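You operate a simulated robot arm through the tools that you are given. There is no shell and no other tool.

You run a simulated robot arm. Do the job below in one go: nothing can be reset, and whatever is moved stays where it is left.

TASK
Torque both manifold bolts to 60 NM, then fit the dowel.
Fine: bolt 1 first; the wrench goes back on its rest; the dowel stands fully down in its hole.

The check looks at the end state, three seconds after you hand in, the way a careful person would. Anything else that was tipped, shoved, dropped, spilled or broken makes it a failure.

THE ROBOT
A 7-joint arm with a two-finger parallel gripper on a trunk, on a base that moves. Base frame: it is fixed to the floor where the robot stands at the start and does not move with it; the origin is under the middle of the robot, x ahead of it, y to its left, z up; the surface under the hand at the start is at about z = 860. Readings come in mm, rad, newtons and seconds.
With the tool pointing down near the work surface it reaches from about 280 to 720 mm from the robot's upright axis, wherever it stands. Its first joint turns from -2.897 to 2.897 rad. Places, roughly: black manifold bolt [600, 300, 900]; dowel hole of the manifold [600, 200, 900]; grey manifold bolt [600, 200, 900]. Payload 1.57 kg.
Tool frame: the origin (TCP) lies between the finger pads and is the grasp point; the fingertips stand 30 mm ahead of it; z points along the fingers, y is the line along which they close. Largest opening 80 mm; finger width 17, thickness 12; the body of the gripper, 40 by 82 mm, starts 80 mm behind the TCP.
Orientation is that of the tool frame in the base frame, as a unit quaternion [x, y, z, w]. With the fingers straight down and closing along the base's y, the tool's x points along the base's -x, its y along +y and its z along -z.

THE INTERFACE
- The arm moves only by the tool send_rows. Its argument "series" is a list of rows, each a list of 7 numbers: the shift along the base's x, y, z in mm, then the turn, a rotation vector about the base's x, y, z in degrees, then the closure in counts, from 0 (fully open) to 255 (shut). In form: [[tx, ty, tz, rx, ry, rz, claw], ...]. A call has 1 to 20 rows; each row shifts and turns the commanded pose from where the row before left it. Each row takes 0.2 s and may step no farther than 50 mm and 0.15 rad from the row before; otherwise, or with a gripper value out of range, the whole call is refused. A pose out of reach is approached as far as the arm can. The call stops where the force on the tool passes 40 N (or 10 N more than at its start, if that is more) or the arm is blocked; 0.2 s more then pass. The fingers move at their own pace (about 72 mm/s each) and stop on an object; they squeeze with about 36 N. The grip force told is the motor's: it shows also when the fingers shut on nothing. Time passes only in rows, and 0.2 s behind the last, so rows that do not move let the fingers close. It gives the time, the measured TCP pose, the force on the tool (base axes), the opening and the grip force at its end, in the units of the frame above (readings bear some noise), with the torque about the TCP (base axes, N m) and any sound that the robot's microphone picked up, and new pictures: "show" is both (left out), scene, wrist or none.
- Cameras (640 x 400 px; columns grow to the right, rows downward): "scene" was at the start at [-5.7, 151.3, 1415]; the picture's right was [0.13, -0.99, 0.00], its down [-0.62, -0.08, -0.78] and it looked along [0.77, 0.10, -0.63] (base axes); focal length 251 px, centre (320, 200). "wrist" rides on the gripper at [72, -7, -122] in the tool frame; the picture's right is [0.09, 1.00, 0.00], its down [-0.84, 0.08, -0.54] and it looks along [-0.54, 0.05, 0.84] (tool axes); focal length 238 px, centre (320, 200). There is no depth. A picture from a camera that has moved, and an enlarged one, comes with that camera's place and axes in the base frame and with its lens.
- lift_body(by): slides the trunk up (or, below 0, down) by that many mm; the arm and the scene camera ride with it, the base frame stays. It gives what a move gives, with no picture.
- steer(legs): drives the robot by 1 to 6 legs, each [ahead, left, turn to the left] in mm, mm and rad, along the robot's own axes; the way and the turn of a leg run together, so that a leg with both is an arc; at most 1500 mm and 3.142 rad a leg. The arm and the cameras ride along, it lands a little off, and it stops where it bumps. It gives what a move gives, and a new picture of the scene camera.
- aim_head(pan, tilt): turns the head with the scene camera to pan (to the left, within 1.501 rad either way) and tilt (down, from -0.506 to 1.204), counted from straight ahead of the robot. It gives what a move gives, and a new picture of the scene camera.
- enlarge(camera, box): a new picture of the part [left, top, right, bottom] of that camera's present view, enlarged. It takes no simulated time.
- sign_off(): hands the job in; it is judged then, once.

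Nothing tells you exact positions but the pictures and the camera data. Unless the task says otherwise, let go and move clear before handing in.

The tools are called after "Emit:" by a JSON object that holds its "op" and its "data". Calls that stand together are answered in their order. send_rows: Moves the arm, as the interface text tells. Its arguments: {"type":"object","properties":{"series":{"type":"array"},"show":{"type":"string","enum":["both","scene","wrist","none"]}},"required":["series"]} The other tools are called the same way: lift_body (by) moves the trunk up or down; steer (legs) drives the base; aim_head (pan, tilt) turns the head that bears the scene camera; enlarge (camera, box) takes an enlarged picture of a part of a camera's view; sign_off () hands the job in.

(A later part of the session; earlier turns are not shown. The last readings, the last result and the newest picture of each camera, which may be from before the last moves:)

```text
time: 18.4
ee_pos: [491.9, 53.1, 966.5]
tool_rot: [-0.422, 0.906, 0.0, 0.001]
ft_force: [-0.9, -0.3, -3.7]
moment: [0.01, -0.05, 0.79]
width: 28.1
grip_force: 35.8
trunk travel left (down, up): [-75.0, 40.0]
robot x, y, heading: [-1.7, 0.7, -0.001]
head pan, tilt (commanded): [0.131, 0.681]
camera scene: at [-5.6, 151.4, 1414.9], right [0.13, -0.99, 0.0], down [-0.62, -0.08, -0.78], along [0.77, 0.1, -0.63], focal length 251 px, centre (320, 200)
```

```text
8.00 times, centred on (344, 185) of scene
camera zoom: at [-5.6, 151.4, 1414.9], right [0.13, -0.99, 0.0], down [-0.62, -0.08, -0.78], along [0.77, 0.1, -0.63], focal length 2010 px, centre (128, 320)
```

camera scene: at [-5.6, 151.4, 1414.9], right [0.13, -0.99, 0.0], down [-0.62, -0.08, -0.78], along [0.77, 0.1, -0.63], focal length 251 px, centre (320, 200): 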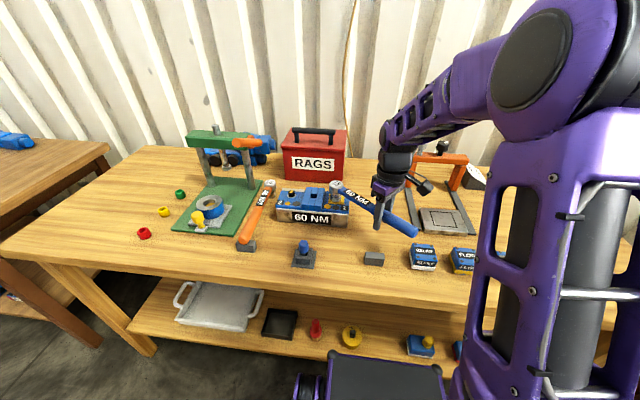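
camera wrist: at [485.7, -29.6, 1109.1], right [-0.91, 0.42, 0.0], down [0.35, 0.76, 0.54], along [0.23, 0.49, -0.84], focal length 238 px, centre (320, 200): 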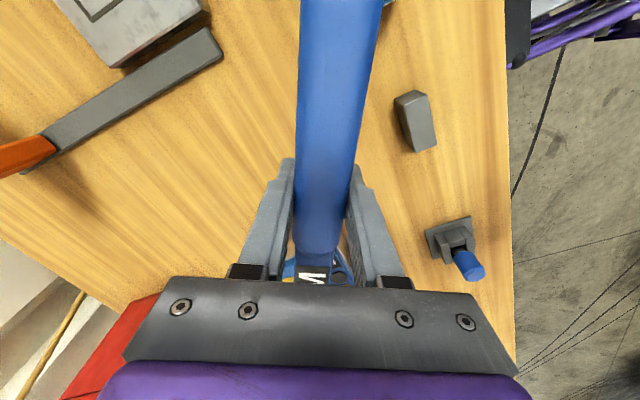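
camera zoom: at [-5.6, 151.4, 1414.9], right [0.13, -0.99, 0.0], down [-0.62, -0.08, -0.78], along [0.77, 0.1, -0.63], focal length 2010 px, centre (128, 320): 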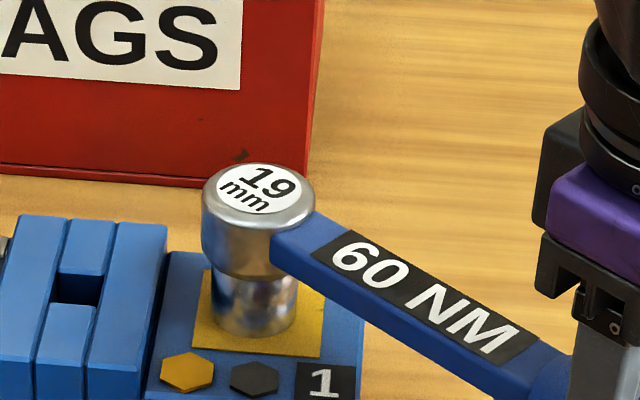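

The wrench is turning and a resisting moment of about 0.8 N·m is building. I'll keep sweeping.

Emit:
{"op": "send_rows", "data": {"series": [[-10.7, 9.6, 0, 0, 0, -5, 255], [-9.8, 10.6, 0, 0, 0, -5, 255], [0, 0, 0, 0, 0, 0, 255]], "show": "scene"}}

Emit:
{"op": "enlarge", "data": {"camera": "scene", "box": [304, 160, 384, 210]}}

```text
time: 19.2
ee_pos: [470.9, 72.2, 966.1]
tool_rot: [-0.342, 0.94, 0.0, 0.001]
ft_force: [-0.3, -2.9, -4.5]
moment: [-0.13, 0.09, 0.83]
width: 28.1
grip_force: 36.5
trunk travel left (down, up): [-75.0, 40.0]
robot x, y, heading: [-2.0, -2.7, -0.005]
head pan, tilt (commanded): [0.131, 0.681]
camera scene: at [-5.5, 151.2, 1415.0], right [0.13, -0.99, 0.0], down [-0.62, -0.08, -0.78], along [0.77, 0.1, -0.63], focal length 251 px, centre (320, 200)
```

scene: 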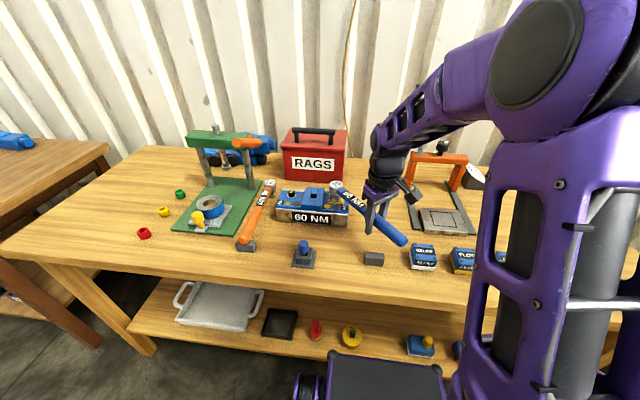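

```text
8.00 times, centred on (344, 185) of scene
camera zoom: at [-5.5, 151.2, 1415.0], right [0.13, -0.99, 0.0], down [-0.62, -0.08, -0.78], along [0.77, 0.1, -0.63], focal length 2010 px, centre (128, 320)
```

zoom: 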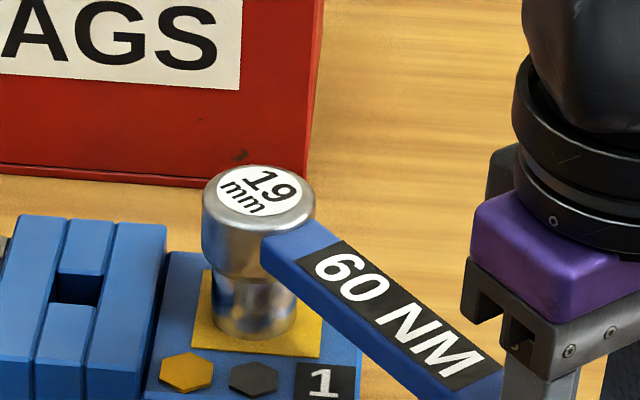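

The torque about the bolt is around 1.2 N·m and the head stays centred. I'll continue the arc.

Emit:
{"op": "send_rows", "data": {"series": [[-8.9, 11.3, 0, 0, 0, -5, 255], [-7.8, 12.1, 0, 0, 0, -5, 255], [0, 0, 0, 0, 0, 0, 255]], "show": "scene"}}

Emit:
{"op": "enlarge", "data": {"camera": "scene", "box": [304, 160, 384, 210]}}

```text
time: 20.0
ee_pos: [455.4, 97.0, 966.7]
tool_rot: [-0.258, 0.966, 0.0, -0.001]
ft_force: [-0.3, 0.7, -2.3]
moment: [0.15, -0.18, 0.11]
width: 28.3
grip_force: 36.0
trunk travel left (down, up): [-75.0, 40.0]
robot x, y, heading: [-0.7, 0.2, 0.001]
head pan, tilt (commanded): [0.131, 0.681]
camera scene: at [-5.6, 151.5, 1414.9], right [0.13, -0.99, 0.0], down [-0.62, -0.08, -0.78], along [0.77, 0.1, -0.63], focal length 251 px, centre (320, 200)
```

scene: 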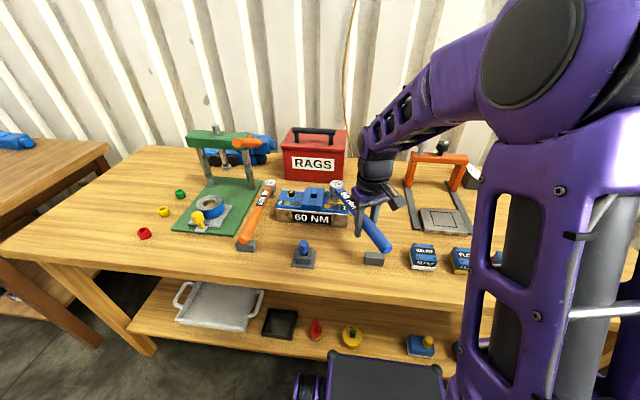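

```text
8.00 times, centred on (344, 185) of scene
camera zoom: at [-5.6, 151.5, 1414.9], right [0.13, -0.99, 0.0], down [-0.62, -0.08, -0.78], along [0.77, 0.1, -0.63], focal length 2010 px, centre (128, 320)
```

zoom: 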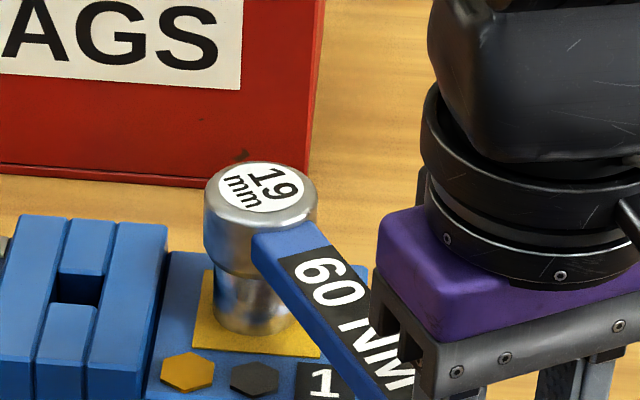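

No sound yet and the moment fell back. I'll continue the arc and keep watching.

Emit:
{"op": "send_rows", "data": {"series": [[-6.8, 12.7, 0, 0, 0, -5, 255], [-5.6, 13.3, 0, 0, 0, -5, 255], [0, 0, 0, 0, 0, 0, 255]], "show": "scene"}}

Emit:
{"op": "enlarge", "data": {"camera": "scene", "box": [304, 160, 384, 210]}}

```text
time: 20.8
ee_pos: [441.9, 121.6, 966.5]
tool_rot: [-0.173, 0.985, 0.0, 0.001]
ft_force: [-0.2, 1.2, -3.1]
moment: [-0.05, 0.09, 0.0]
width: 28.1
grip_force: 35.9
trunk travel left (down, up): [-75.0, 40.0]
robot x, y, heading: [0.5, 0.3, -0.003]
head pan, tilt (commanded): [0.131, 0.681]
camera scene: at [-5.5, 151.4, 1414.9], right [0.13, -0.99, 0.0], down [-0.62, -0.08, -0.78], along [0.77, 0.1, -0.63], focal length 251 px, centre (320, 200)
```

scene: 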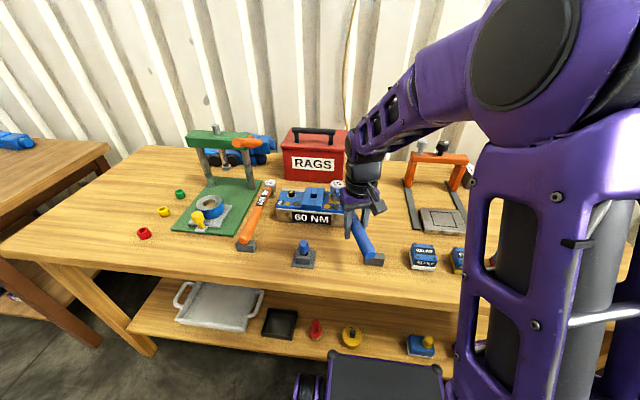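

```text
8.00 times, centred on (344, 185) of scene
camera zoom: at [-5.5, 151.4, 1414.9], right [0.13, -0.99, 0.0], down [-0.62, -0.08, -0.78], along [0.77, 0.1, -0.63], focal length 2010 px, centre (128, 320)
```

zoom: 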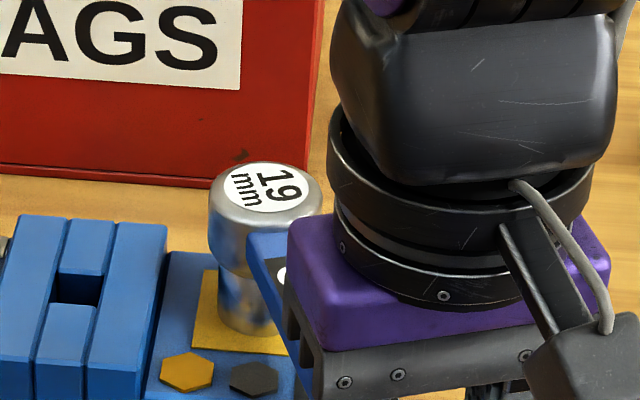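

The resistance is near zero at this angle. I'll sweep further and check whether it rises.

Emit:
{"op": "send_rows", "data": {"series": [[-4.5, 13.7, 0, 0, 0, -5, 255], [-3.2, 14.0, 0, 0, 0, -5, 255]], "show": "none"}}

Emit:
{"op": "send_rows", "data": {"series": [[-2.0, 14.3, 0, 0, 0, -5, 255], [-0.8, 14.4, 0, 0, 0, -5, 255]], "show": "scene"}}

Emit:
{"op": "enlarge", "data": {"camera": "scene", "box": [304, 160, 384, 210]}}

```text
time: 21.4
ee_pos: [435.3, 150.3, 966.7]
tool_rot: [-0.088, 0.996, 0.0, 0.0]
ft_force: [-1.3, 0.2, -1.1]
moment: [0.09, -0.22, 0.82]
width: 28.1
grip_force: 36.5
trunk travel left (down, up): [-75.0, 40.0]
robot x, y, heading: [1.5, -0.3, 0.002]
head pan, tilt (commanded): [0.131, 0.681]
```

```text
time: 22.0
ee_pos: [433.5, 178.8, 964.9]
tool_rot: [0.001, 1.0, 0.0, 0.0]
ft_force: [-0.2, -0.2, 0.4]
moment: [0.03, -0.42, 0.17]
width: 28.1
grip_force: 35.8
trunk travel left (down, up): [-75.0, 40.0]
robot x, y, heading: [1.2, -0.0, 0.001]
head pan, tilt (commanded): [0.131, 0.681]
camera scene: at [-5.7, 151.3, 1415.0], right [0.13, -0.99, 0.0], down [-0.62, -0.08, -0.78], along [0.77, 0.1, -0.63], focal length 251 px, centre (320, 200)
```

scene: 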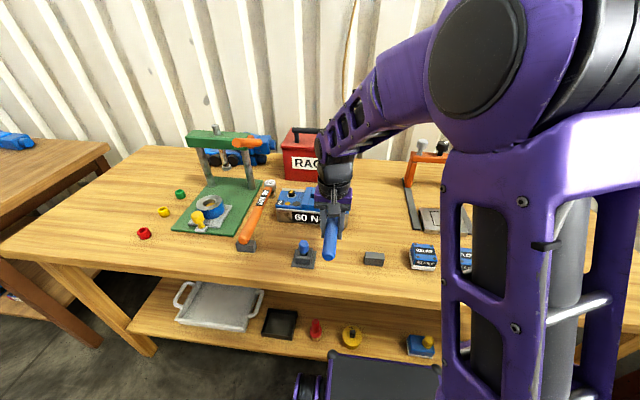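

```text
8.00 times, centred on (344, 185) of scene
camera zoom: at [-5.7, 151.3, 1415.0], right [0.13, -0.99, 0.0], down [-0.62, -0.08, -0.78], along [0.77, 0.1, -0.63], focal length 2010 px, centre (128, 320)
```

zoom: 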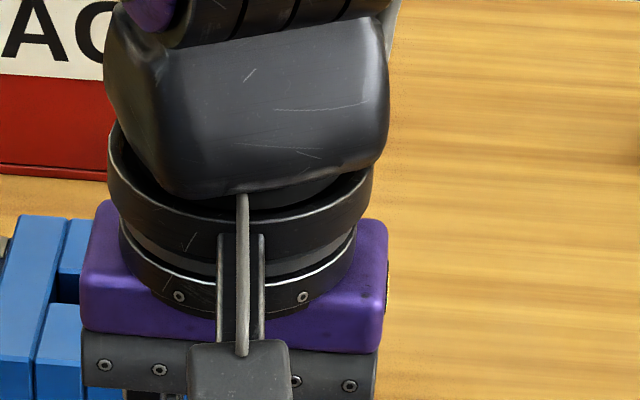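

The moment comes and goes, between 0.8 and about 0.1. I'll check the wrist view to see whether the wrench sits straight in the grip.

Emit:
{"op": "send_rows", "data": {"series": [[0, 0, 0, 0, 0, 0, 255]], "show": "wrist"}}

Emit:
{"op": "enlarge", "data": {"camera": "wrist", "box": [220, 150, 420, 275]}}

```text
time: 22.4
ee_pos: [432.2, 179.4, 965.5]
tool_rot: [0.0, 1.0, 0.0, 0.0]
ft_force: [-0.7, 1.4, 1.6]
moment: [0.05, -0.47, 0.15]
width: 28.1
grip_force: 35.5
trunk travel left (down, up): [-75.0, 40.0]
robot x, y, heading: [0.6, 0.6, -0.004]
head pan, tilt (commanded): [0.131, 0.681]
camera wrist: at [360.9, 172.2, 1087.3], right [-0.09, 1.0, 0.0], down [0.84, 0.08, 0.54], along [0.54, 0.05, -0.84], focal length 238 px, centre (320, 200)
```

wrist: 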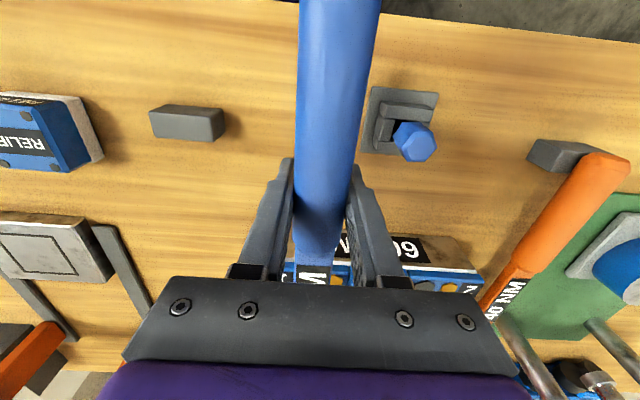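

```text
3.20 times, centred on (320, 212) of wrist
camera zoom: at [360.9, 172.2, 1087.3], right [-0.09, 1.0, 0.0], down [0.84, 0.08, 0.54], along [0.54, 0.05, -0.84], focal length 763 px, centre (320, 160)
```

zoom: 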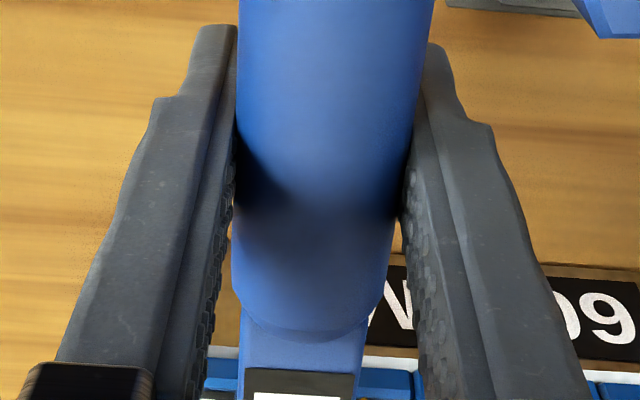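

The wrench is straight in the grip and fully seated, so I'll continue the clockwise arc past the −x direction. The dowel top at z≈919 stays clear under the fingertips at z≈936.

Emit:
{"op": "send_rows", "data": {"series": [[0.5, 14.4, 0, 0, 0, -5, 255], [1.7, 14.3, 0, 0, 0, -5, 255]], "show": "none"}}

Emit:
{"op": "send_rows", "data": {"series": [[3.0, 14.1, 0, 0, 0, -5, 255], [4.2, 13.8, 0, 0, 0, -5, 255]], "show": "both"}}

Emit:
{"op": "enlarge", "data": {"camera": "scene", "box": [264, 160, 384, 235]}}

```text
time: 23.0
ee_pos: [433.9, 207.4, 965.9]
tool_rot: [0.088, 0.996, 0.0, -0.001]
ft_force: [-0.4, 0.6, -0.8]
moment: [0.02, -0.16, 0.09]
width: 28.2
grip_force: 36.2
trunk travel left (down, up): [-75.0, 40.0]
robot x, y, heading: [-1.3, -3.8, 0.002]
head pan, tilt (commanded): [0.131, 0.681]
```

```text
time: 23.6
ee_pos: [441.3, 234.8, 968.5]
tool_rot: [0.176, 0.984, 0.0, 0.0]
ft_force: [0.1, -0.1, -3.6]
moment: [0.08, 0.17, 0.0]
width: 28.3
grip_force: 36.6
trunk travel left (down, up): [-75.0, 40.0]
robot x, y, heading: [-1.5, 1.1, -0.001]
head pan, tilt (commanded): [0.131, 0.681]
camera scene: at [-5.5, 151.4, 1414.9], right [0.13, -0.99, 0.0], down [-0.62, -0.08, -0.78], along [0.77, 0.1, -0.63], focal length 251 px, centre (320, 200)
camera wrist: at [372.3, 254.1, 1089.2], right [0.26, 0.97, 0.0], down [0.81, -0.22, 0.54], along [0.52, -0.14, -0.84], focal length 238 px, centre (320, 200)
```

scene: 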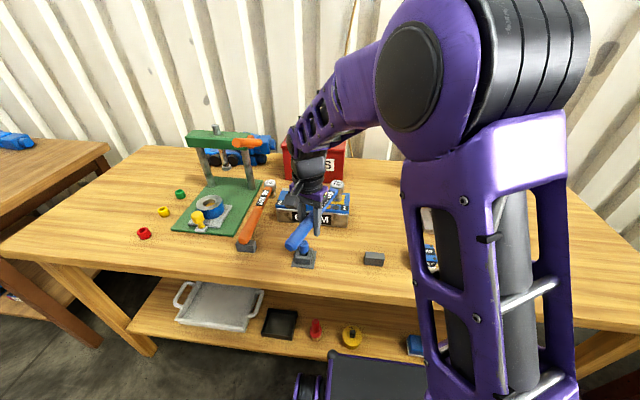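
wrist: 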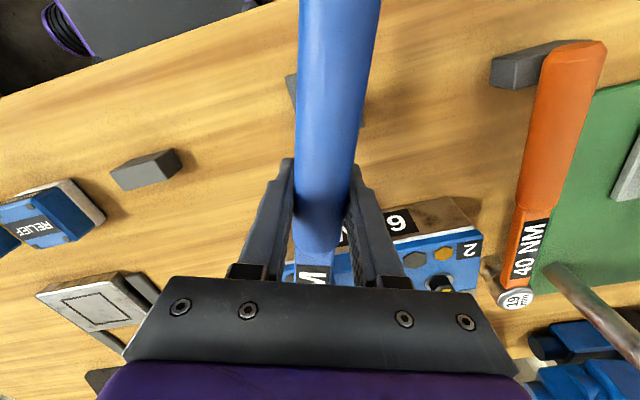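

```text
5.33 times, centred on (324, 198) of scene
camera zoom: at [-5.5, 151.4, 1414.9], right [0.13, -0.99, 0.0], down [-0.62, -0.08, -0.78], along [0.77, 0.1, -0.63], focal length 1340 px, centre (299, 213)
```

zoom: 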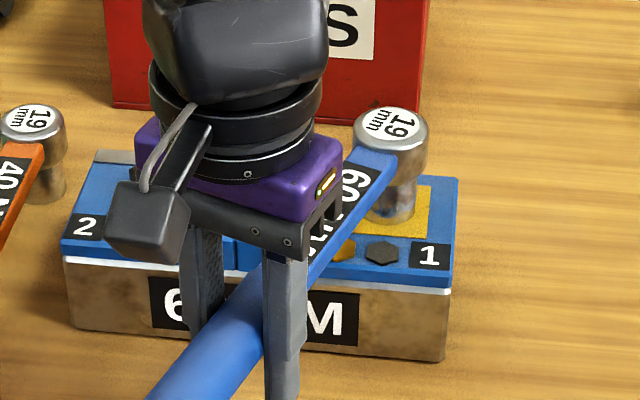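

The resistance is almost zero, so I can't tell whether the bolt is turning. I'll lift the wrench off and look at the bolt's yellow mark.

Emit:
{"op": "send_rows", "data": {"series": [[0, 0, 10, 0, 0, 0, 255], [0, 0, 15, 0, 0, 0, 255], [0, 0, 20, 0, 0, 0, 255], [0, 25, 5, 0, 0, 0, 255], [0, 30, 0, 0, 0, 0, 255], [0, 0, 0, 0, 0, 0, 255]], "show": "both"}}

Emit:
{"op": "enlarge", "data": {"camera": "scene", "box": [304, 160, 384, 210]}}

```text
time: 25.0
ee_pos: [440.8, 290.9, 1016.0]
tool_rot: [0.174, 0.985, 0.0, 0.0]
ft_force: [-0.1, 0.5, -4.5]
moment: [0.07, 0.2, 0.0]
width: 28.1
grip_force: 36.1
trunk travel left (down, up): [-75.0, 40.0]
robot x, y, heading: [2.8, -2.2, -0.004]
head pan, tilt (commanded): [0.131, 0.681]
camera scene: at [-5.4, 151.6, 1414.9], right [0.13, -0.99, 0.0], down [-0.62, -0.08, -0.78], along [0.77, 0.1, -0.63], focal length 251 px, centre (320, 200)
camera wrist: at [372.2, 309.7, 1137.1], right [0.25, 0.97, 0.0], down [0.81, -0.21, 0.54], along [0.52, -0.14, -0.84], focal length 238 px, centre (320, 200)
```

scene: 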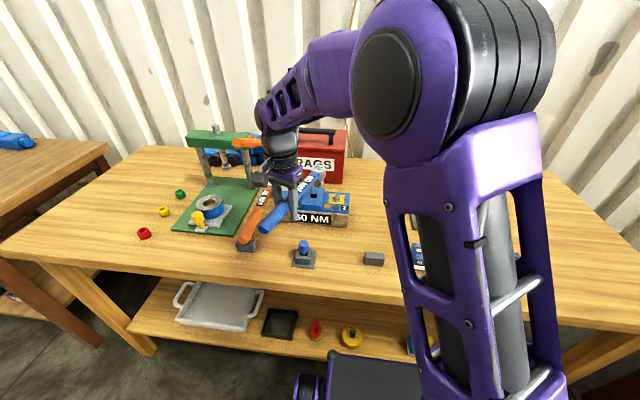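
wrist: 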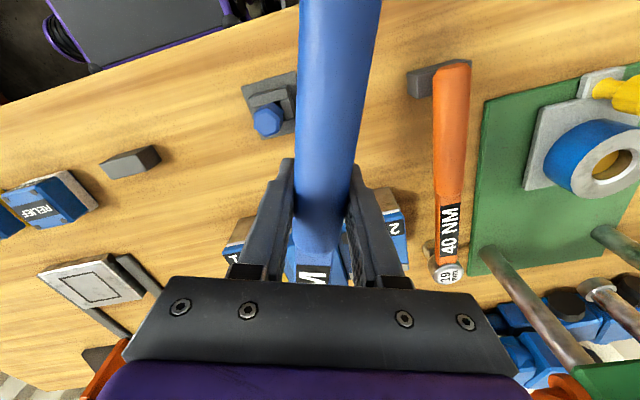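

```text
8.00 times, centred on (344, 185) of scene
camera zoom: at [-5.4, 151.6, 1414.9], right [0.13, -0.99, 0.0], down [-0.62, -0.08, -0.78], along [0.77, 0.1, -0.63], focal length 2010 px, centre (128, 320)
```

zoom: 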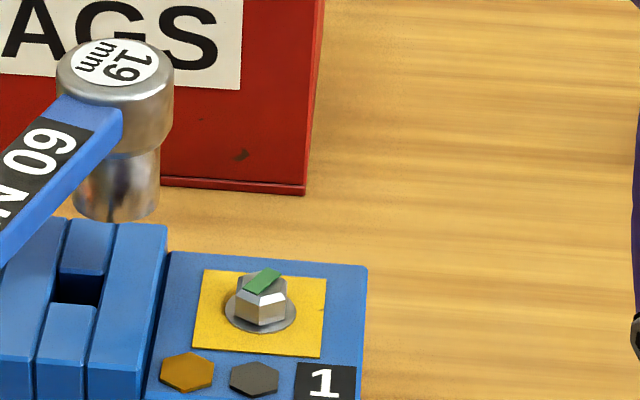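

Bolt 1's mark has turned from yellow to green and rotated clockwise, which looks like the torque was reached. I'll zoom in to confirm.

Emit:
{"op": "enlarge", "data": {"camera": "scene", "box": [324, 184, 348, 199]}}

Emit:
{"op": "enlarge", "data": {"camera": "scene", "box": [260, 170, 356, 230]}}

```text
16.00 times, centred on (336, 192) of scene
camera zoom: at [-5.4, 151.6, 1414.9], right [0.13, -0.99, 0.0], down [-0.62, -0.08, -0.78], along [0.77, 0.1, -0.63], focal length 4020 px, centre (64, 336)
```

zoom: 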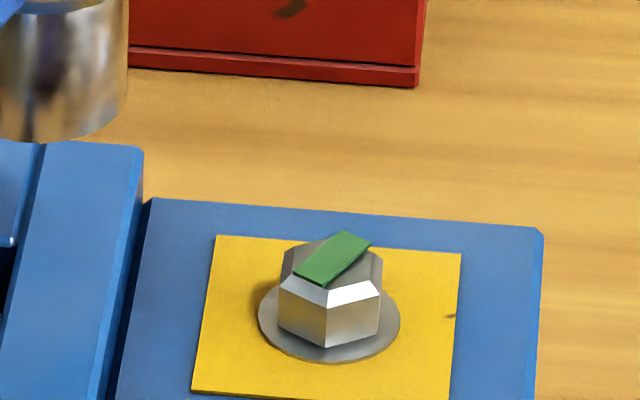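

```text
6.67 times, centred on (308, 200) of scene
camera zoom: at [-5.4, 151.6, 1414.9], right [0.13, -0.99, 0.0], down [-0.62, -0.08, -0.78], along [0.77, 0.1, -0.63], focal length 1675 px, centre (400, 200)
```

zoom: 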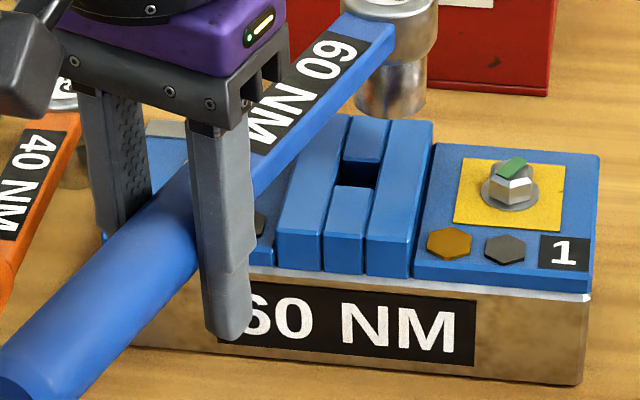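

Bolt 1's mark is clearly green, so it's done. Bolt 2 is about 139 mm to the left, so I'll bring the head over it with the handle pointing back towards me. Its hex should line up the same way there.

Emit:
{"op": "send_rows", "data": {"series": [[-2.7, 6.6, 0, 0, 0, 5, 255], [-2.8, 6.6, 0, 0, 0, 5, 255], [-2.7, 6.6, 0, 0, 0, 5, 255], [-2.8, 6.6, 0, 0, 0, 5, 255], [0, 0, 0, 0, 0, 0, 255], [0, 0, 0, 0, 0, 0, 255]], "show": "both"}}

Emit:
{"op": "enlarge", "data": {"camera": "scene", "box": [264, 150, 360, 210]}}

```text
time: 26.4
ee_pos: [429.8, 317.4, 1016.1]
tool_rot: [0.0, 1.0, 0.0, -0.001]
ft_force: [-0.6, 0.5, -4.9]
moment: [0.05, 0.25, 0.02]
width: 28.2
grip_force: 36.3
trunk travel left (down, up): [-75.0, 40.0]
robot x, y, heading: [-2.3, -0.6, -0.0]
head pan, tilt (commanded): [0.131, 0.681]
camera scene: at [-5.5, 151.5, 1414.9], right [0.13, -0.99, 0.0], down [-0.62, -0.08, -0.78], along [0.77, 0.1, -0.63], focal length 251 px, centre (320, 200)
camera wrist: at [358.2, 310.6, 1137.3], right [-0.09, 1.0, 0.0], down [0.84, 0.08, 0.54], along [0.54, 0.05, -0.84], focal length 238 px, centre (320, 200)
```

scene: 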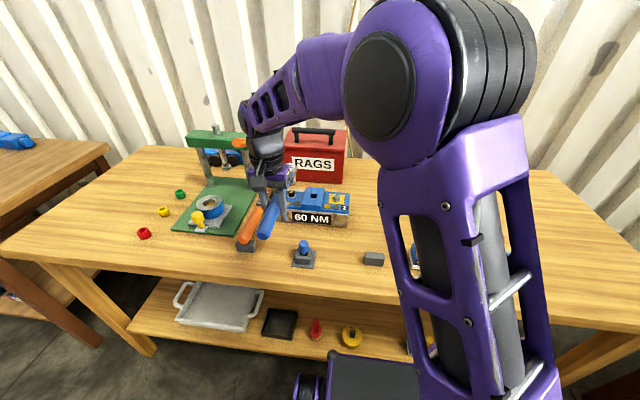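
wrist: 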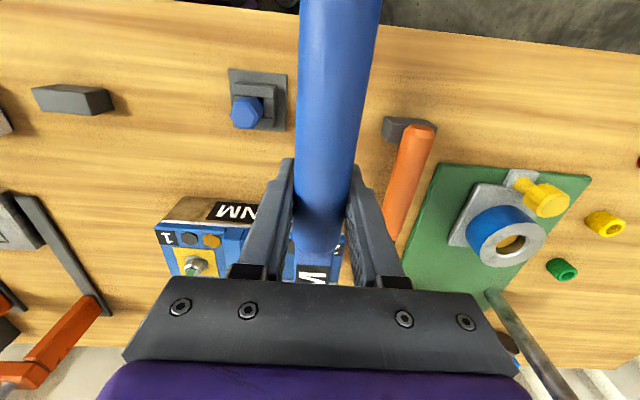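

```text
6.67 times, centred on (312, 180) of scene
camera zoom: at [-5.5, 151.5, 1414.9], right [0.13, -0.99, 0.0], down [-0.62, -0.08, -0.78], along [0.77, 0.1, -0.63], focal length 1675 px, centre (373, 333)
```

zoom: 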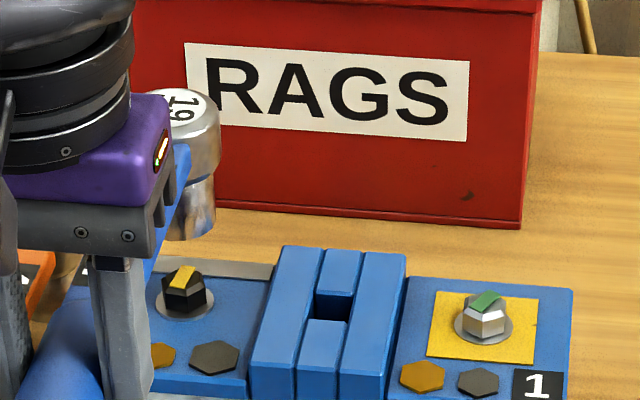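

Bolt 2's mark is still yellow, and the socket lines up with it in the image. I'll zoom in to compare the hex orientation before lowering.

Emit:
{"op": "enlarge", "data": {"camera": "scene", "box": [276, 184, 308, 204]}}

```text
16.00 times, centred on (292, 194) of scene
camera zoom: at [-5.5, 151.5, 1414.9], right [0.13, -0.99, 0.0], down [-0.62, -0.08, -0.78], along [0.77, 0.1, -0.63], focal length 4020 px, centre (768, 296)
```

zoom: 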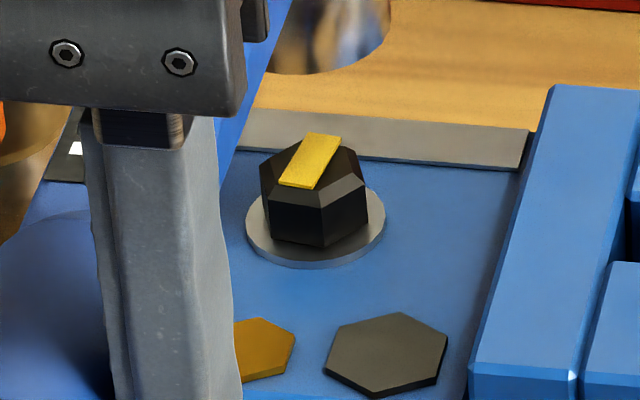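

Bolt 2's mark points the same way bolt 1's did at first, so the hex should engage the same way. I'll make a 1 mm correction and lower to just above it.

Emit:
{"op": "send_rows", "data": {"series": [[0.5, 0.5, -10, 0, 0, 0, 255], [0.5, 0, -10, 0, 0, 0, 255], [0, 0, -8, 0, 0, 0, 255], [0, 0, 0, 0, 0, 0, 255], [0, 0, 0, 0, 0, 0, 255]], "show": "scene"}}

Emit:
{"op": "enlarge", "data": {"camera": "scene", "box": [264, 166, 328, 206]}}

```text
time: 27.6
ee_pos: [430.3, 316.6, 986.5]
tool_rot: [0.0, 1.0, 0.0, 0.0]
ft_force: [1.2, -0.3, -4.0]
moment: [0.0, 0.17, 0.03]
width: 28.1
grip_force: 35.8
trunk travel left (down, up): [-75.0, 40.0]
robot x, y, heading: [-1.4, 2.4, -0.003]
head pan, tilt (commanded): [0.131, 0.681]
camera scene: at [-5.5, 151.5, 1414.9], right [0.13, -0.99, 0.0], down [-0.62, -0.08, -0.78], along [0.77, 0.1, -0.63], focal length 251 px, centre (320, 200)
```

scene: 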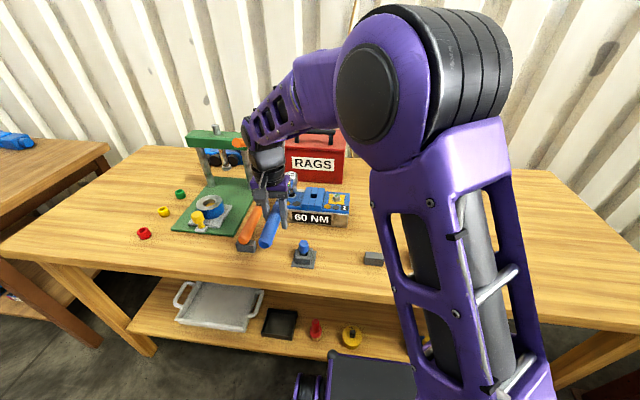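

```text
10.00 times, centred on (296, 186) of scene
camera zoom: at [-5.5, 151.5, 1414.9], right [0.13, -0.99, 0.0], down [-0.62, -0.08, -0.78], along [0.77, 0.1, -0.63], focal length 2513 px, centre (560, 340)
```

zoom: 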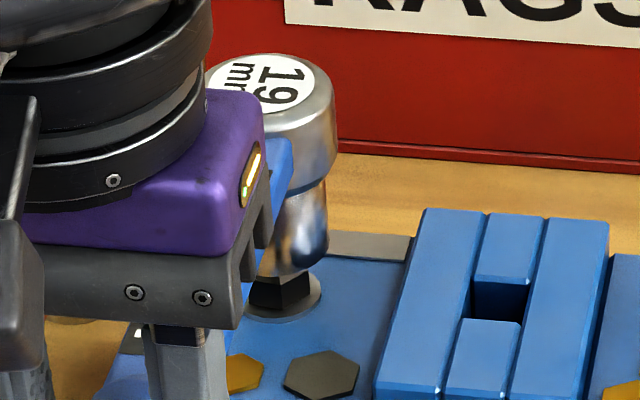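

Emit:
{"op": "enlarge", "data": {"camera": "scene", "box": [280, 180, 304, 200]}}

```text
16.00 times, centred on (292, 190) of scene
camera zoom: at [-5.5, 151.5, 1414.9], right [0.13, -0.99, 0.0], down [-0.62, -0.08, -0.78], along [0.77, 0.1, -0.63], focal length 4020 px, centre (768, 360)
```

zoom: 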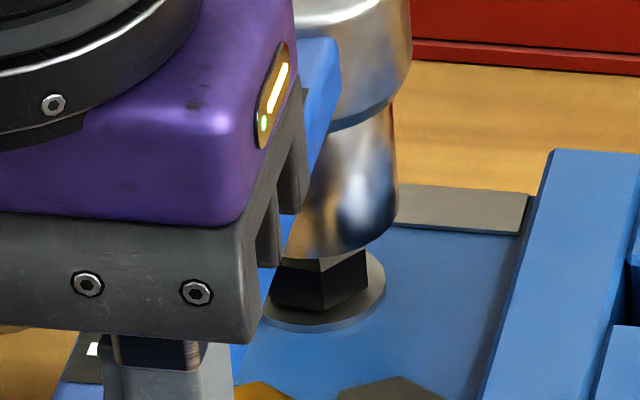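

Left to right it is centred, but compared with the bolt 1 view the socket sits about 2 mm too near. I'll shift +2 mm in x and lower gently.

Emit:
{"op": "send_rows", "data": {"series": [[2, 0, 0, 0, 0, 0, 255], [0, 0, -2, 0, 0, 0, 255], [0, 0, -2, 0, 0, 0, 255], [0, 0, -2, 0, 0, 0, 255], [0, 0, -2, 0, 0, 0, 255], [0, 0, -1, 0, 0, 0, 255], [0, 0, 0, 0, 0, 0, 255], [0, 0, 0, 0, 0, 0, 255]], "show": "scene"}}

Emit:
{"op": "enlarge", "data": {"camera": "scene", "box": [280, 180, 304, 200]}}

```text
time: 29.4
ee_pos: [432.8, 317.5, 979.1]
tool_rot: [0.0, 1.0, 0.0, 0.0]
ft_force: [-0.1, -0.1, -4.1]
moment: [0.02, 0.23, -0.01]
width: 28.3
grip_force: 36.1
trunk travel left (down, up): [-75.0, 40.0]
robot x, y, heading: [-0.0, 0.0, 0.002]
head pan, tilt (commanded): [0.131, 0.681]
camera scene: at [-5.5, 151.5, 1414.9], right [0.13, -0.99, 0.0], down [-0.62, -0.08, -0.78], along [0.77, 0.1, -0.63], focal length 251 px, centre (320, 200)
```

scene: 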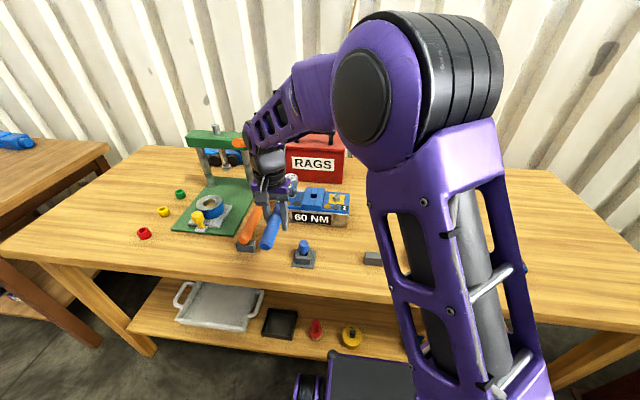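

```text
16.00 times, centred on (292, 190) of scene
camera zoom: at [-5.5, 151.5, 1414.9], right [0.13, -0.99, 0.0], down [-0.62, -0.08, -0.78], along [0.77, 0.1, -0.63], focal length 4020 px, centre (768, 360)
```

zoom: 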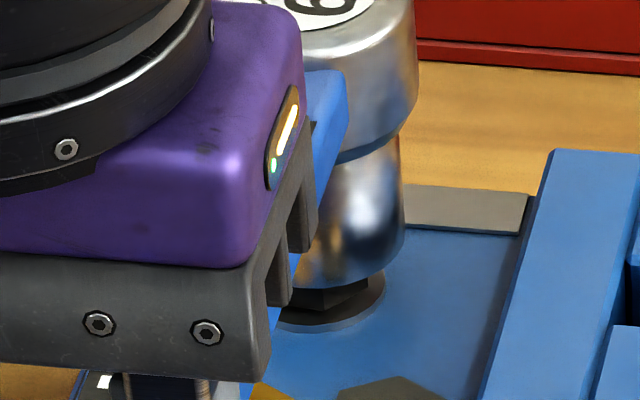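

No contact yet and the socket rim is at the hex top. I'll nudge it left by 0.7 mm and keep lowering.

Emit:
{"op": "send_rows", "data": {"series": [[0, 0.7, -1, 0, 0, 0, 255], [0, 0, -1, 0, 0, 0, 255], [0, 0, -1, 0, 0, 0, 255], [0, 0, -1, 0, 0, 0, 255], [0, 0, -1, 0, 0, 0, 255], [0, 0, 0, 0, 0, 0, 255], [0, 0, 0, 0, 0, 0, 255]], "show": "scene"}}

Emit:
{"op": "enlarge", "data": {"camera": "scene", "box": [280, 180, 304, 200]}}

```text
time: 31.0
ee_pos: [432.7, 317.7, 974.9]
tool_rot: [0.001, 1.0, 0.0, -0.001]
ft_force: [-0.3, -0.1, -4.0]
moment: [0.02, 0.2, 0.03]
width: 28.4
grip_force: 36.4
trunk travel left (down, up): [-75.0, 40.0]
robot x, y, heading: [-0.8, 2.0, 0.003]
head pan, tilt (commanded): [0.131, 0.681]
camera scene: at [-5.5, 151.5, 1414.9], right [0.13, -0.99, 0.0], down [-0.62, -0.08, -0.78], along [0.77, 0.1, -0.63], focal length 251 px, centre (320, 200)
```

scene: 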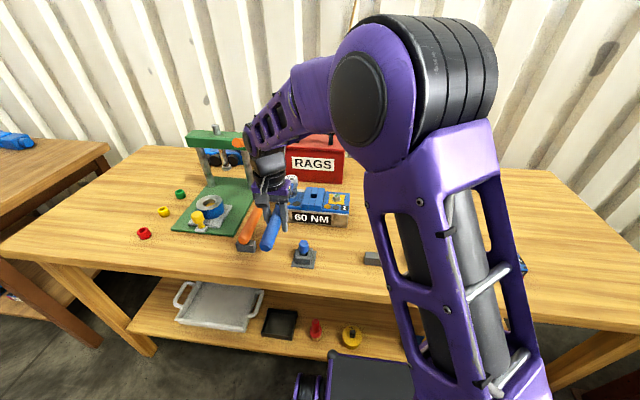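

```text
16.00 times, centred on (292, 190) of scene
camera zoom: at [-5.5, 151.5, 1414.9], right [0.13, -0.99, 0.0], down [-0.62, -0.08, -0.78], along [0.77, 0.1, -0.63], focal length 4020 px, centre (768, 360)
```

zoom: 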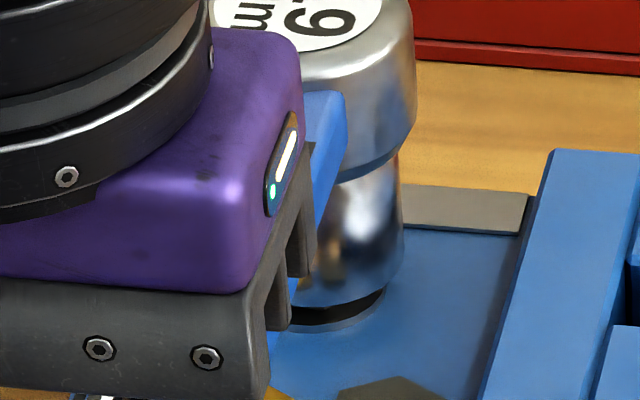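

The socket is sliding over bolt 2 with no resistance. I'll lower on down to the washer.

Emit:
{"op": "send_rows", "data": {"series": [[0, 0, -1, 0, 0, 0, 255], [0, 0, -1, 0, 0, 0, 255], [0, 0, -1, 0, 0, 0, 255], [0, 0, -1, 0, 0, 0, 255], [0, 0, 0, 0, 0, 0, 255], [0, 0, 0, 0, 0, 0, 255]], "show": "none"}}

Emit:
{"op": "send_rows", "data": {"series": [[0, 0, -1, 0, 0, 0, 255], [0, 0, -1, 0, 0, 0, 255], [0, 0, 0, 0, 0, 0, 255], [0, 0, 0, 0, 0, 0, 255]], "show": "none"}}

Emit:
{"op": "send_rows", "data": {"series": [[0, 0, -1, 0, 0, 0, 255], [0, 0, 0, 0, 0, 0, 255], [0, 0, 0, 0, 0, 0, 255]], "show": "scene"}}

Emit:
{"op": "enlarge", "data": {"camera": "scene", "box": [280, 180, 304, 200]}}

```text
time: 32.4
ee_pos: [432.9, 318.6, 970.8]
tool_rot: [0.0, 1.0, 0.0, 0.0]
ft_force: [0.0, 0.5, -4.6]
moment: [-0.02, 0.25, 0.02]
width: 28.2
grip_force: 36.1
trunk travel left (down, up): [-75.0, 40.0]
robot x, y, heading: [-1.1, -1.3, 0.002]
head pan, tilt (commanded): [0.131, 0.681]
```

```text
time: 33.4
ee_pos: [432.5, 318.5, 968.3]
tool_rot: [-0.001, 1.0, 0.001, 0.0]
ft_force: [-1.0, 0.3, -3.7]
moment: [0.02, 0.22, 0.01]
width: 28.3
grip_force: 36.0
trunk travel left (down, up): [-75.0, 40.0]
robot x, y, heading: [-1.3, 0.7, 0.004]
head pan, tilt (commanded): [0.131, 0.681]
```

```text
time: 34.2
ee_pos: [432.9, 318.6, 968.0]
tool_rot: [0.0, 1.0, 0.001, 0.0]
ft_force: [0.6, -0.3, -4.2]
moment: [0.01, 0.25, 0.01]
width: 28.2
grip_force: 36.0
trunk travel left (down, up): [-75.0, 40.0]
robot x, y, heading: [-2.5, 2.2, -0.001]
head pan, tilt (commanded): [0.131, 0.681]
camera scene: at [-5.5, 151.5, 1414.9], right [0.13, -0.99, 0.0], down [-0.62, -0.08, -0.78], along [0.77, 0.1, -0.63], focal length 251 px, centre (320, 200)
```

scene: 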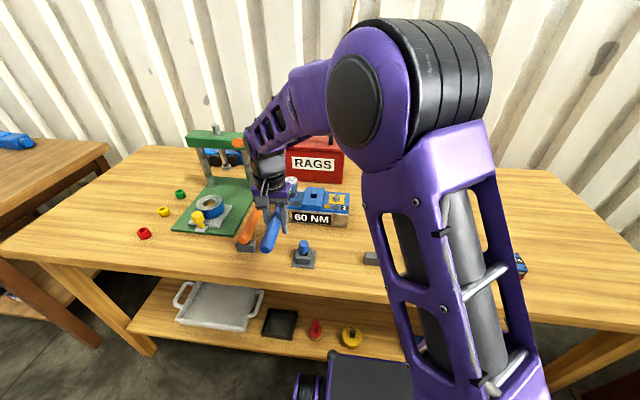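

```text
16.00 times, centred on (292, 190) of scene
camera zoom: at [-5.5, 151.5, 1414.9], right [0.13, -0.99, 0.0], down [-0.62, -0.08, -0.78], along [0.77, 0.1, -0.63], focal length 4020 px, centre (768, 360)
```

zoom: 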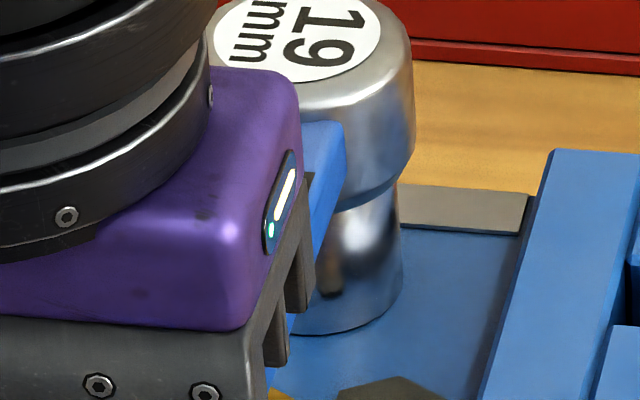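

Emit:
{"op": "send_rows", "data": {"series": [[0, 0, -1, 0, 0, 0, 255], [0, 0, 0, 0, 0, 0, 255], [0, 0, 0, 0, 0, 0, 255]], "show": "none"}}

Emit:
{"op": "send_rows", "data": {"series": [[0, 0, -1, 0, 0, 0, 255], [0, 0, 0, 0, 0, 0, 255], [0, 0, 0, 0, 0, 0, 255]], "show": "none"}}

```text
time: 35.0
ee_pos: [432.7, 317.3, 967.0]
tool_rot: [0.0, 1.0, 0.0, 0.001]
ft_force: [-0.9, 1.4, 0.8]
moment: [-0.04, -0.71, 0.11]
width: 28.4
grip_force: 35.6
trunk travel left (down, up): [-75.0, 40.0]
robot x, y, heading: [-2.8, -2.2, 0.0]
head pan, tilt (commanded): [0.131, 0.681]
```

```text
time: 35.8
ee_pos: [431.4, 318.4, 964.8]
tool_rot: [0.0, 1.0, 0.0, 0.0]
ft_force: [-0.3, 0.4, 5.2]
moment: [-0.01, -1.09, 0.13]
width: 28.1
grip_force: 35.9
trunk travel left (down, up): [-75.0, 40.0]
robot x, y, heading: [0.1, 1.8, -0.0]
head pan, tilt (commanded): [0.131, 0.681]
```

The socket is seated on bolt 2, pressing with about 9 N. I'll ease off 0.7 mm and begin the clockwise arc, reading the torque at each step.

Emit:
{"op": "send_rows", "data": {"series": [[0, 0, 0.7, 0, 0, 0, 255], [0.5, 14.4, 0, 0, 0, -5, 255], [0, 0, 0, 0, 0, 0, 255]], "show": "none"}}

Emit:
{"op": "send_rows", "data": {"series": [[1.7, 14.3, 0, 0, 0, -5, 255], [0, 0, 0, 0, 0, 0, 255]], "show": "none"}}

Emit:
{"op": "send_rows", "data": {"series": [[3.0, 14.1, 0, 0, 0, -5, 255], [0, 0, 0, 0, 0, 0, 255]], "show": "both"}}

Emit:
{"op": "enlarge", "data": {"camera": "scene", "box": [270, 170, 318, 200]}}

```text
time: 36.6
ee_pos: [434.1, 333.5, 966.3]
tool_rot: [0.044, 0.999, 0.0, -0.001]
ft_force: [-0.4, 0.2, -1.5]
moment: [-0.01, -0.28, 0.56]
width: 28.4
grip_force: 35.9
trunk travel left (down, up): [-75.0, 40.0]
robot x, y, heading: [-1.0, 0.7, -0.002]
head pan, tilt (commanded): [0.131, 0.681]
```

```text
time: 37.2
ee_pos: [435.1, 345.9, 963.8]
tool_rot: [0.087, 0.996, 0.0, -0.001]
ft_force: [-0.1, -0.5, 0.3]
moment: [-0.05, -0.46, 0.64]
width: 28.0
grip_force: 35.8
trunk travel left (down, up): [-75.0, 40.0]
robot x, y, heading: [1.9, -1.5, -0.0]
head pan, tilt (commanded): [0.131, 0.681]
```

```text
time: 37.8
ee_pos: [438.0, 360.6, 964.4]
tool_rot: [0.131, 0.991, -0.001, 0.0]
ft_force: [-1.0, -2.5, -1.4]
moment: [-0.07, -0.2, 0.54]
width: 28.3
grip_force: 35.9
trunk travel left (down, up): [-75.0, 40.0]
robot x, y, heading: [0.1, -2.6, 0.005]
head pan, tilt (commanded): [0.131, 0.681]
camera scene: at [-5.8, 151.2, 1414.9], right [0.13, -0.99, 0.0], down [-0.62, -0.08, -0.78], along [0.77, 0.1, -0.63], focal length 251 px, centre (320, 200)
camera wrist: at [367.5, 373.6, 1086.3], right [0.17, 0.99, 0.0], down [0.83, -0.14, 0.54], along [0.53, -0.09, -0.84], focal length 238 px, centre (320, 200)
```

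scene: 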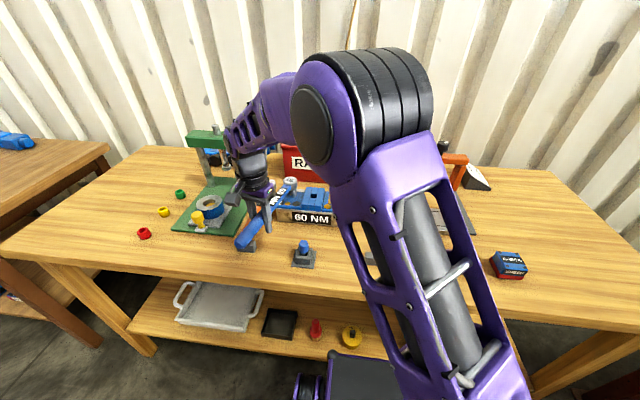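
wrist: 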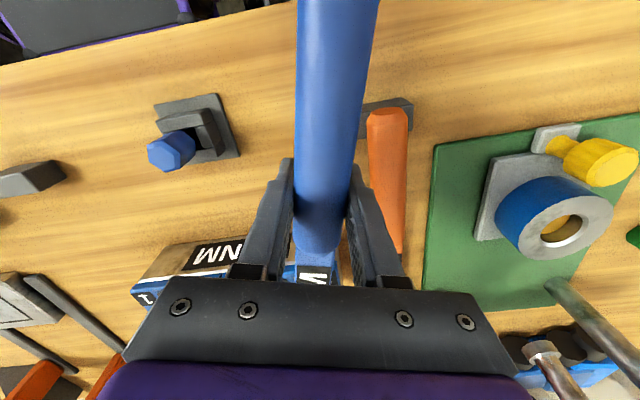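

```text
13.33 times, centred on (294, 185) of scene
camera zoom: at [-5.8, 151.2, 1414.9], right [0.13, -0.99, 0.0], down [-0.62, -0.08, -0.78], along [0.77, 0.1, -0.63], focal length 3350 px, centre (667, 400)
```

zoom: 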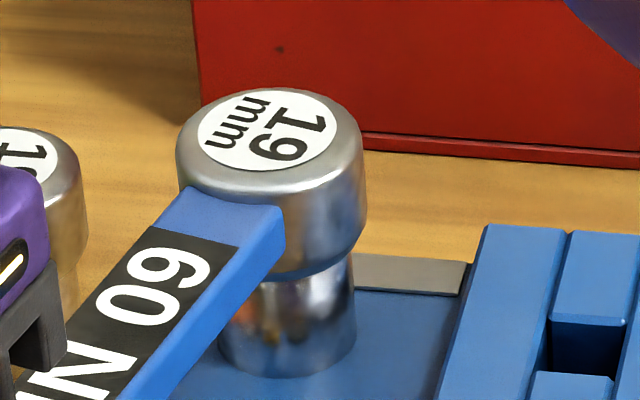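

Torque about bolt 2 is near 1 N·m and the head is well seated. I'll continue the arc.

Emit:
{"op": "send_rows", "data": {"series": [[4.2, 13.8, 0, 0, 0, -5, 255], [0, 0, 0, 0, 0, 0, 255]], "show": "none"}}

Emit:
{"op": "send_rows", "data": {"series": [[5.4, 13.4, 0, 0, 0, -5, 255], [0, 0, 0, 0, 0, 0, 255]], "show": "none"}}

Emit:
{"op": "send_rows", "data": {"series": [[6.5, 12.8, 0, 0, 0, -5, 255], [0, 0, 0, 0, 0, 0, 255]], "show": "both"}}

Emit:
{"op": "enlarge", "data": {"camera": "scene", "box": [270, 170, 318, 200]}}

```text
time: 38.4
ee_pos: [442.1, 375.4, 964.8]
tool_rot: [0.174, 0.985, 0.0, 0.0]
ft_force: [-0.9, -2.4, -1.6]
moment: [-0.12, -0.06, 0.66]
width: 28.2
grip_force: 36.2
trunk travel left (down, up): [-75.0, 40.0]
robot x, y, heading: [-1.4, 0.8, -0.003]
head pan, tilt (commanded): [0.131, 0.681]
```

```text
time: 39.0
ee_pos: [446.3, 387.8, 965.2]
tool_rot: [0.216, 0.976, -0.001, -0.001]
ft_force: [-4.6, -3.3, -5.8]
moment: [0.08, 0.58, 0.5]
width: 28.5
grip_force: 35.6
trunk travel left (down, up): [-75.0, 40.0]
robot x, y, heading: [-1.7, 2.9, -0.002]
head pan, tilt (commanded): [0.131, 0.681]
```

```text
time: 39.6
ee_pos: [453.3, 401.7, 966.0]
tool_rot: [0.26, 0.966, 0.0, 0.0]
ft_force: [0.8, -0.2, -4.8]
moment: [0.13, 0.2, 0.03]
width: 28.0
grip_force: 36.1
trunk travel left (down, up): [-75.0, 40.0]
robot x, y, heading: [-2.2, -0.6, -0.005]
head pan, tilt (commanded): [0.131, 0.681]
camera scene: at [-5.4, 151.6, 1414.9], right [0.13, -0.99, 0.0], down [-0.62, -0.08, -0.78], along [0.77, 0.1, -0.63], focal length 251 px, centre (320, 200)
camera wrist: at [388.8, 432.1, 1087.6], right [0.42, 0.91, 0.0], down [0.76, -0.35, 0.54], along [0.49, -0.23, -0.84], focal length 238 px, centre (320, 200)
```

scene: 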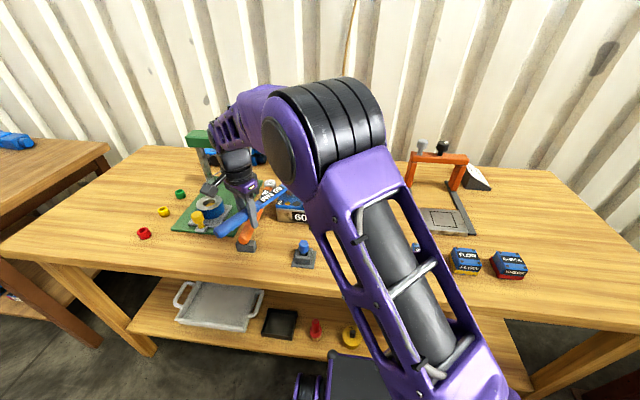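
wrist: 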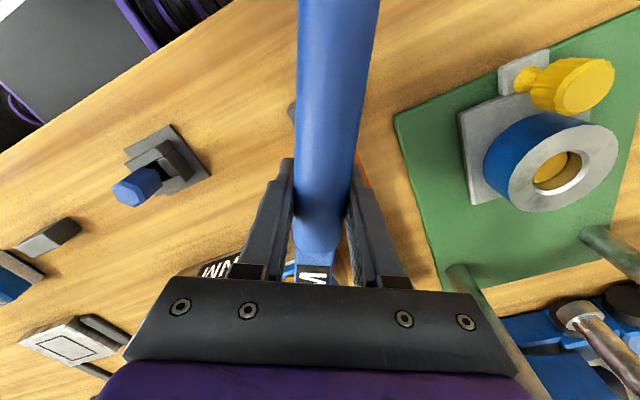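

```text
13.33 times, centred on (294, 185) of scene
camera zoom: at [-5.4, 151.6, 1414.9], right [0.13, -0.99, 0.0], down [-0.62, -0.08, -0.78], along [0.77, 0.1, -0.63], focal length 3350 px, centre (667, 400)
```

zoom: 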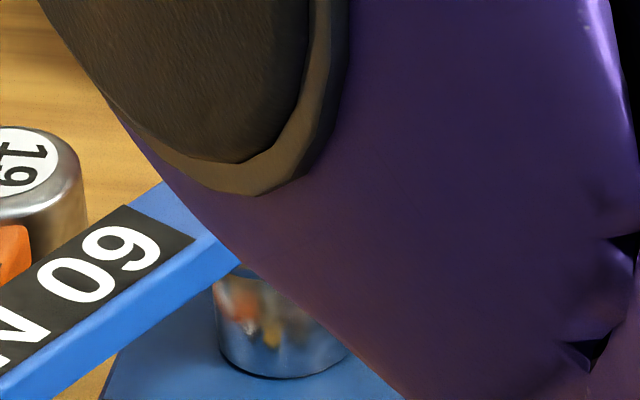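

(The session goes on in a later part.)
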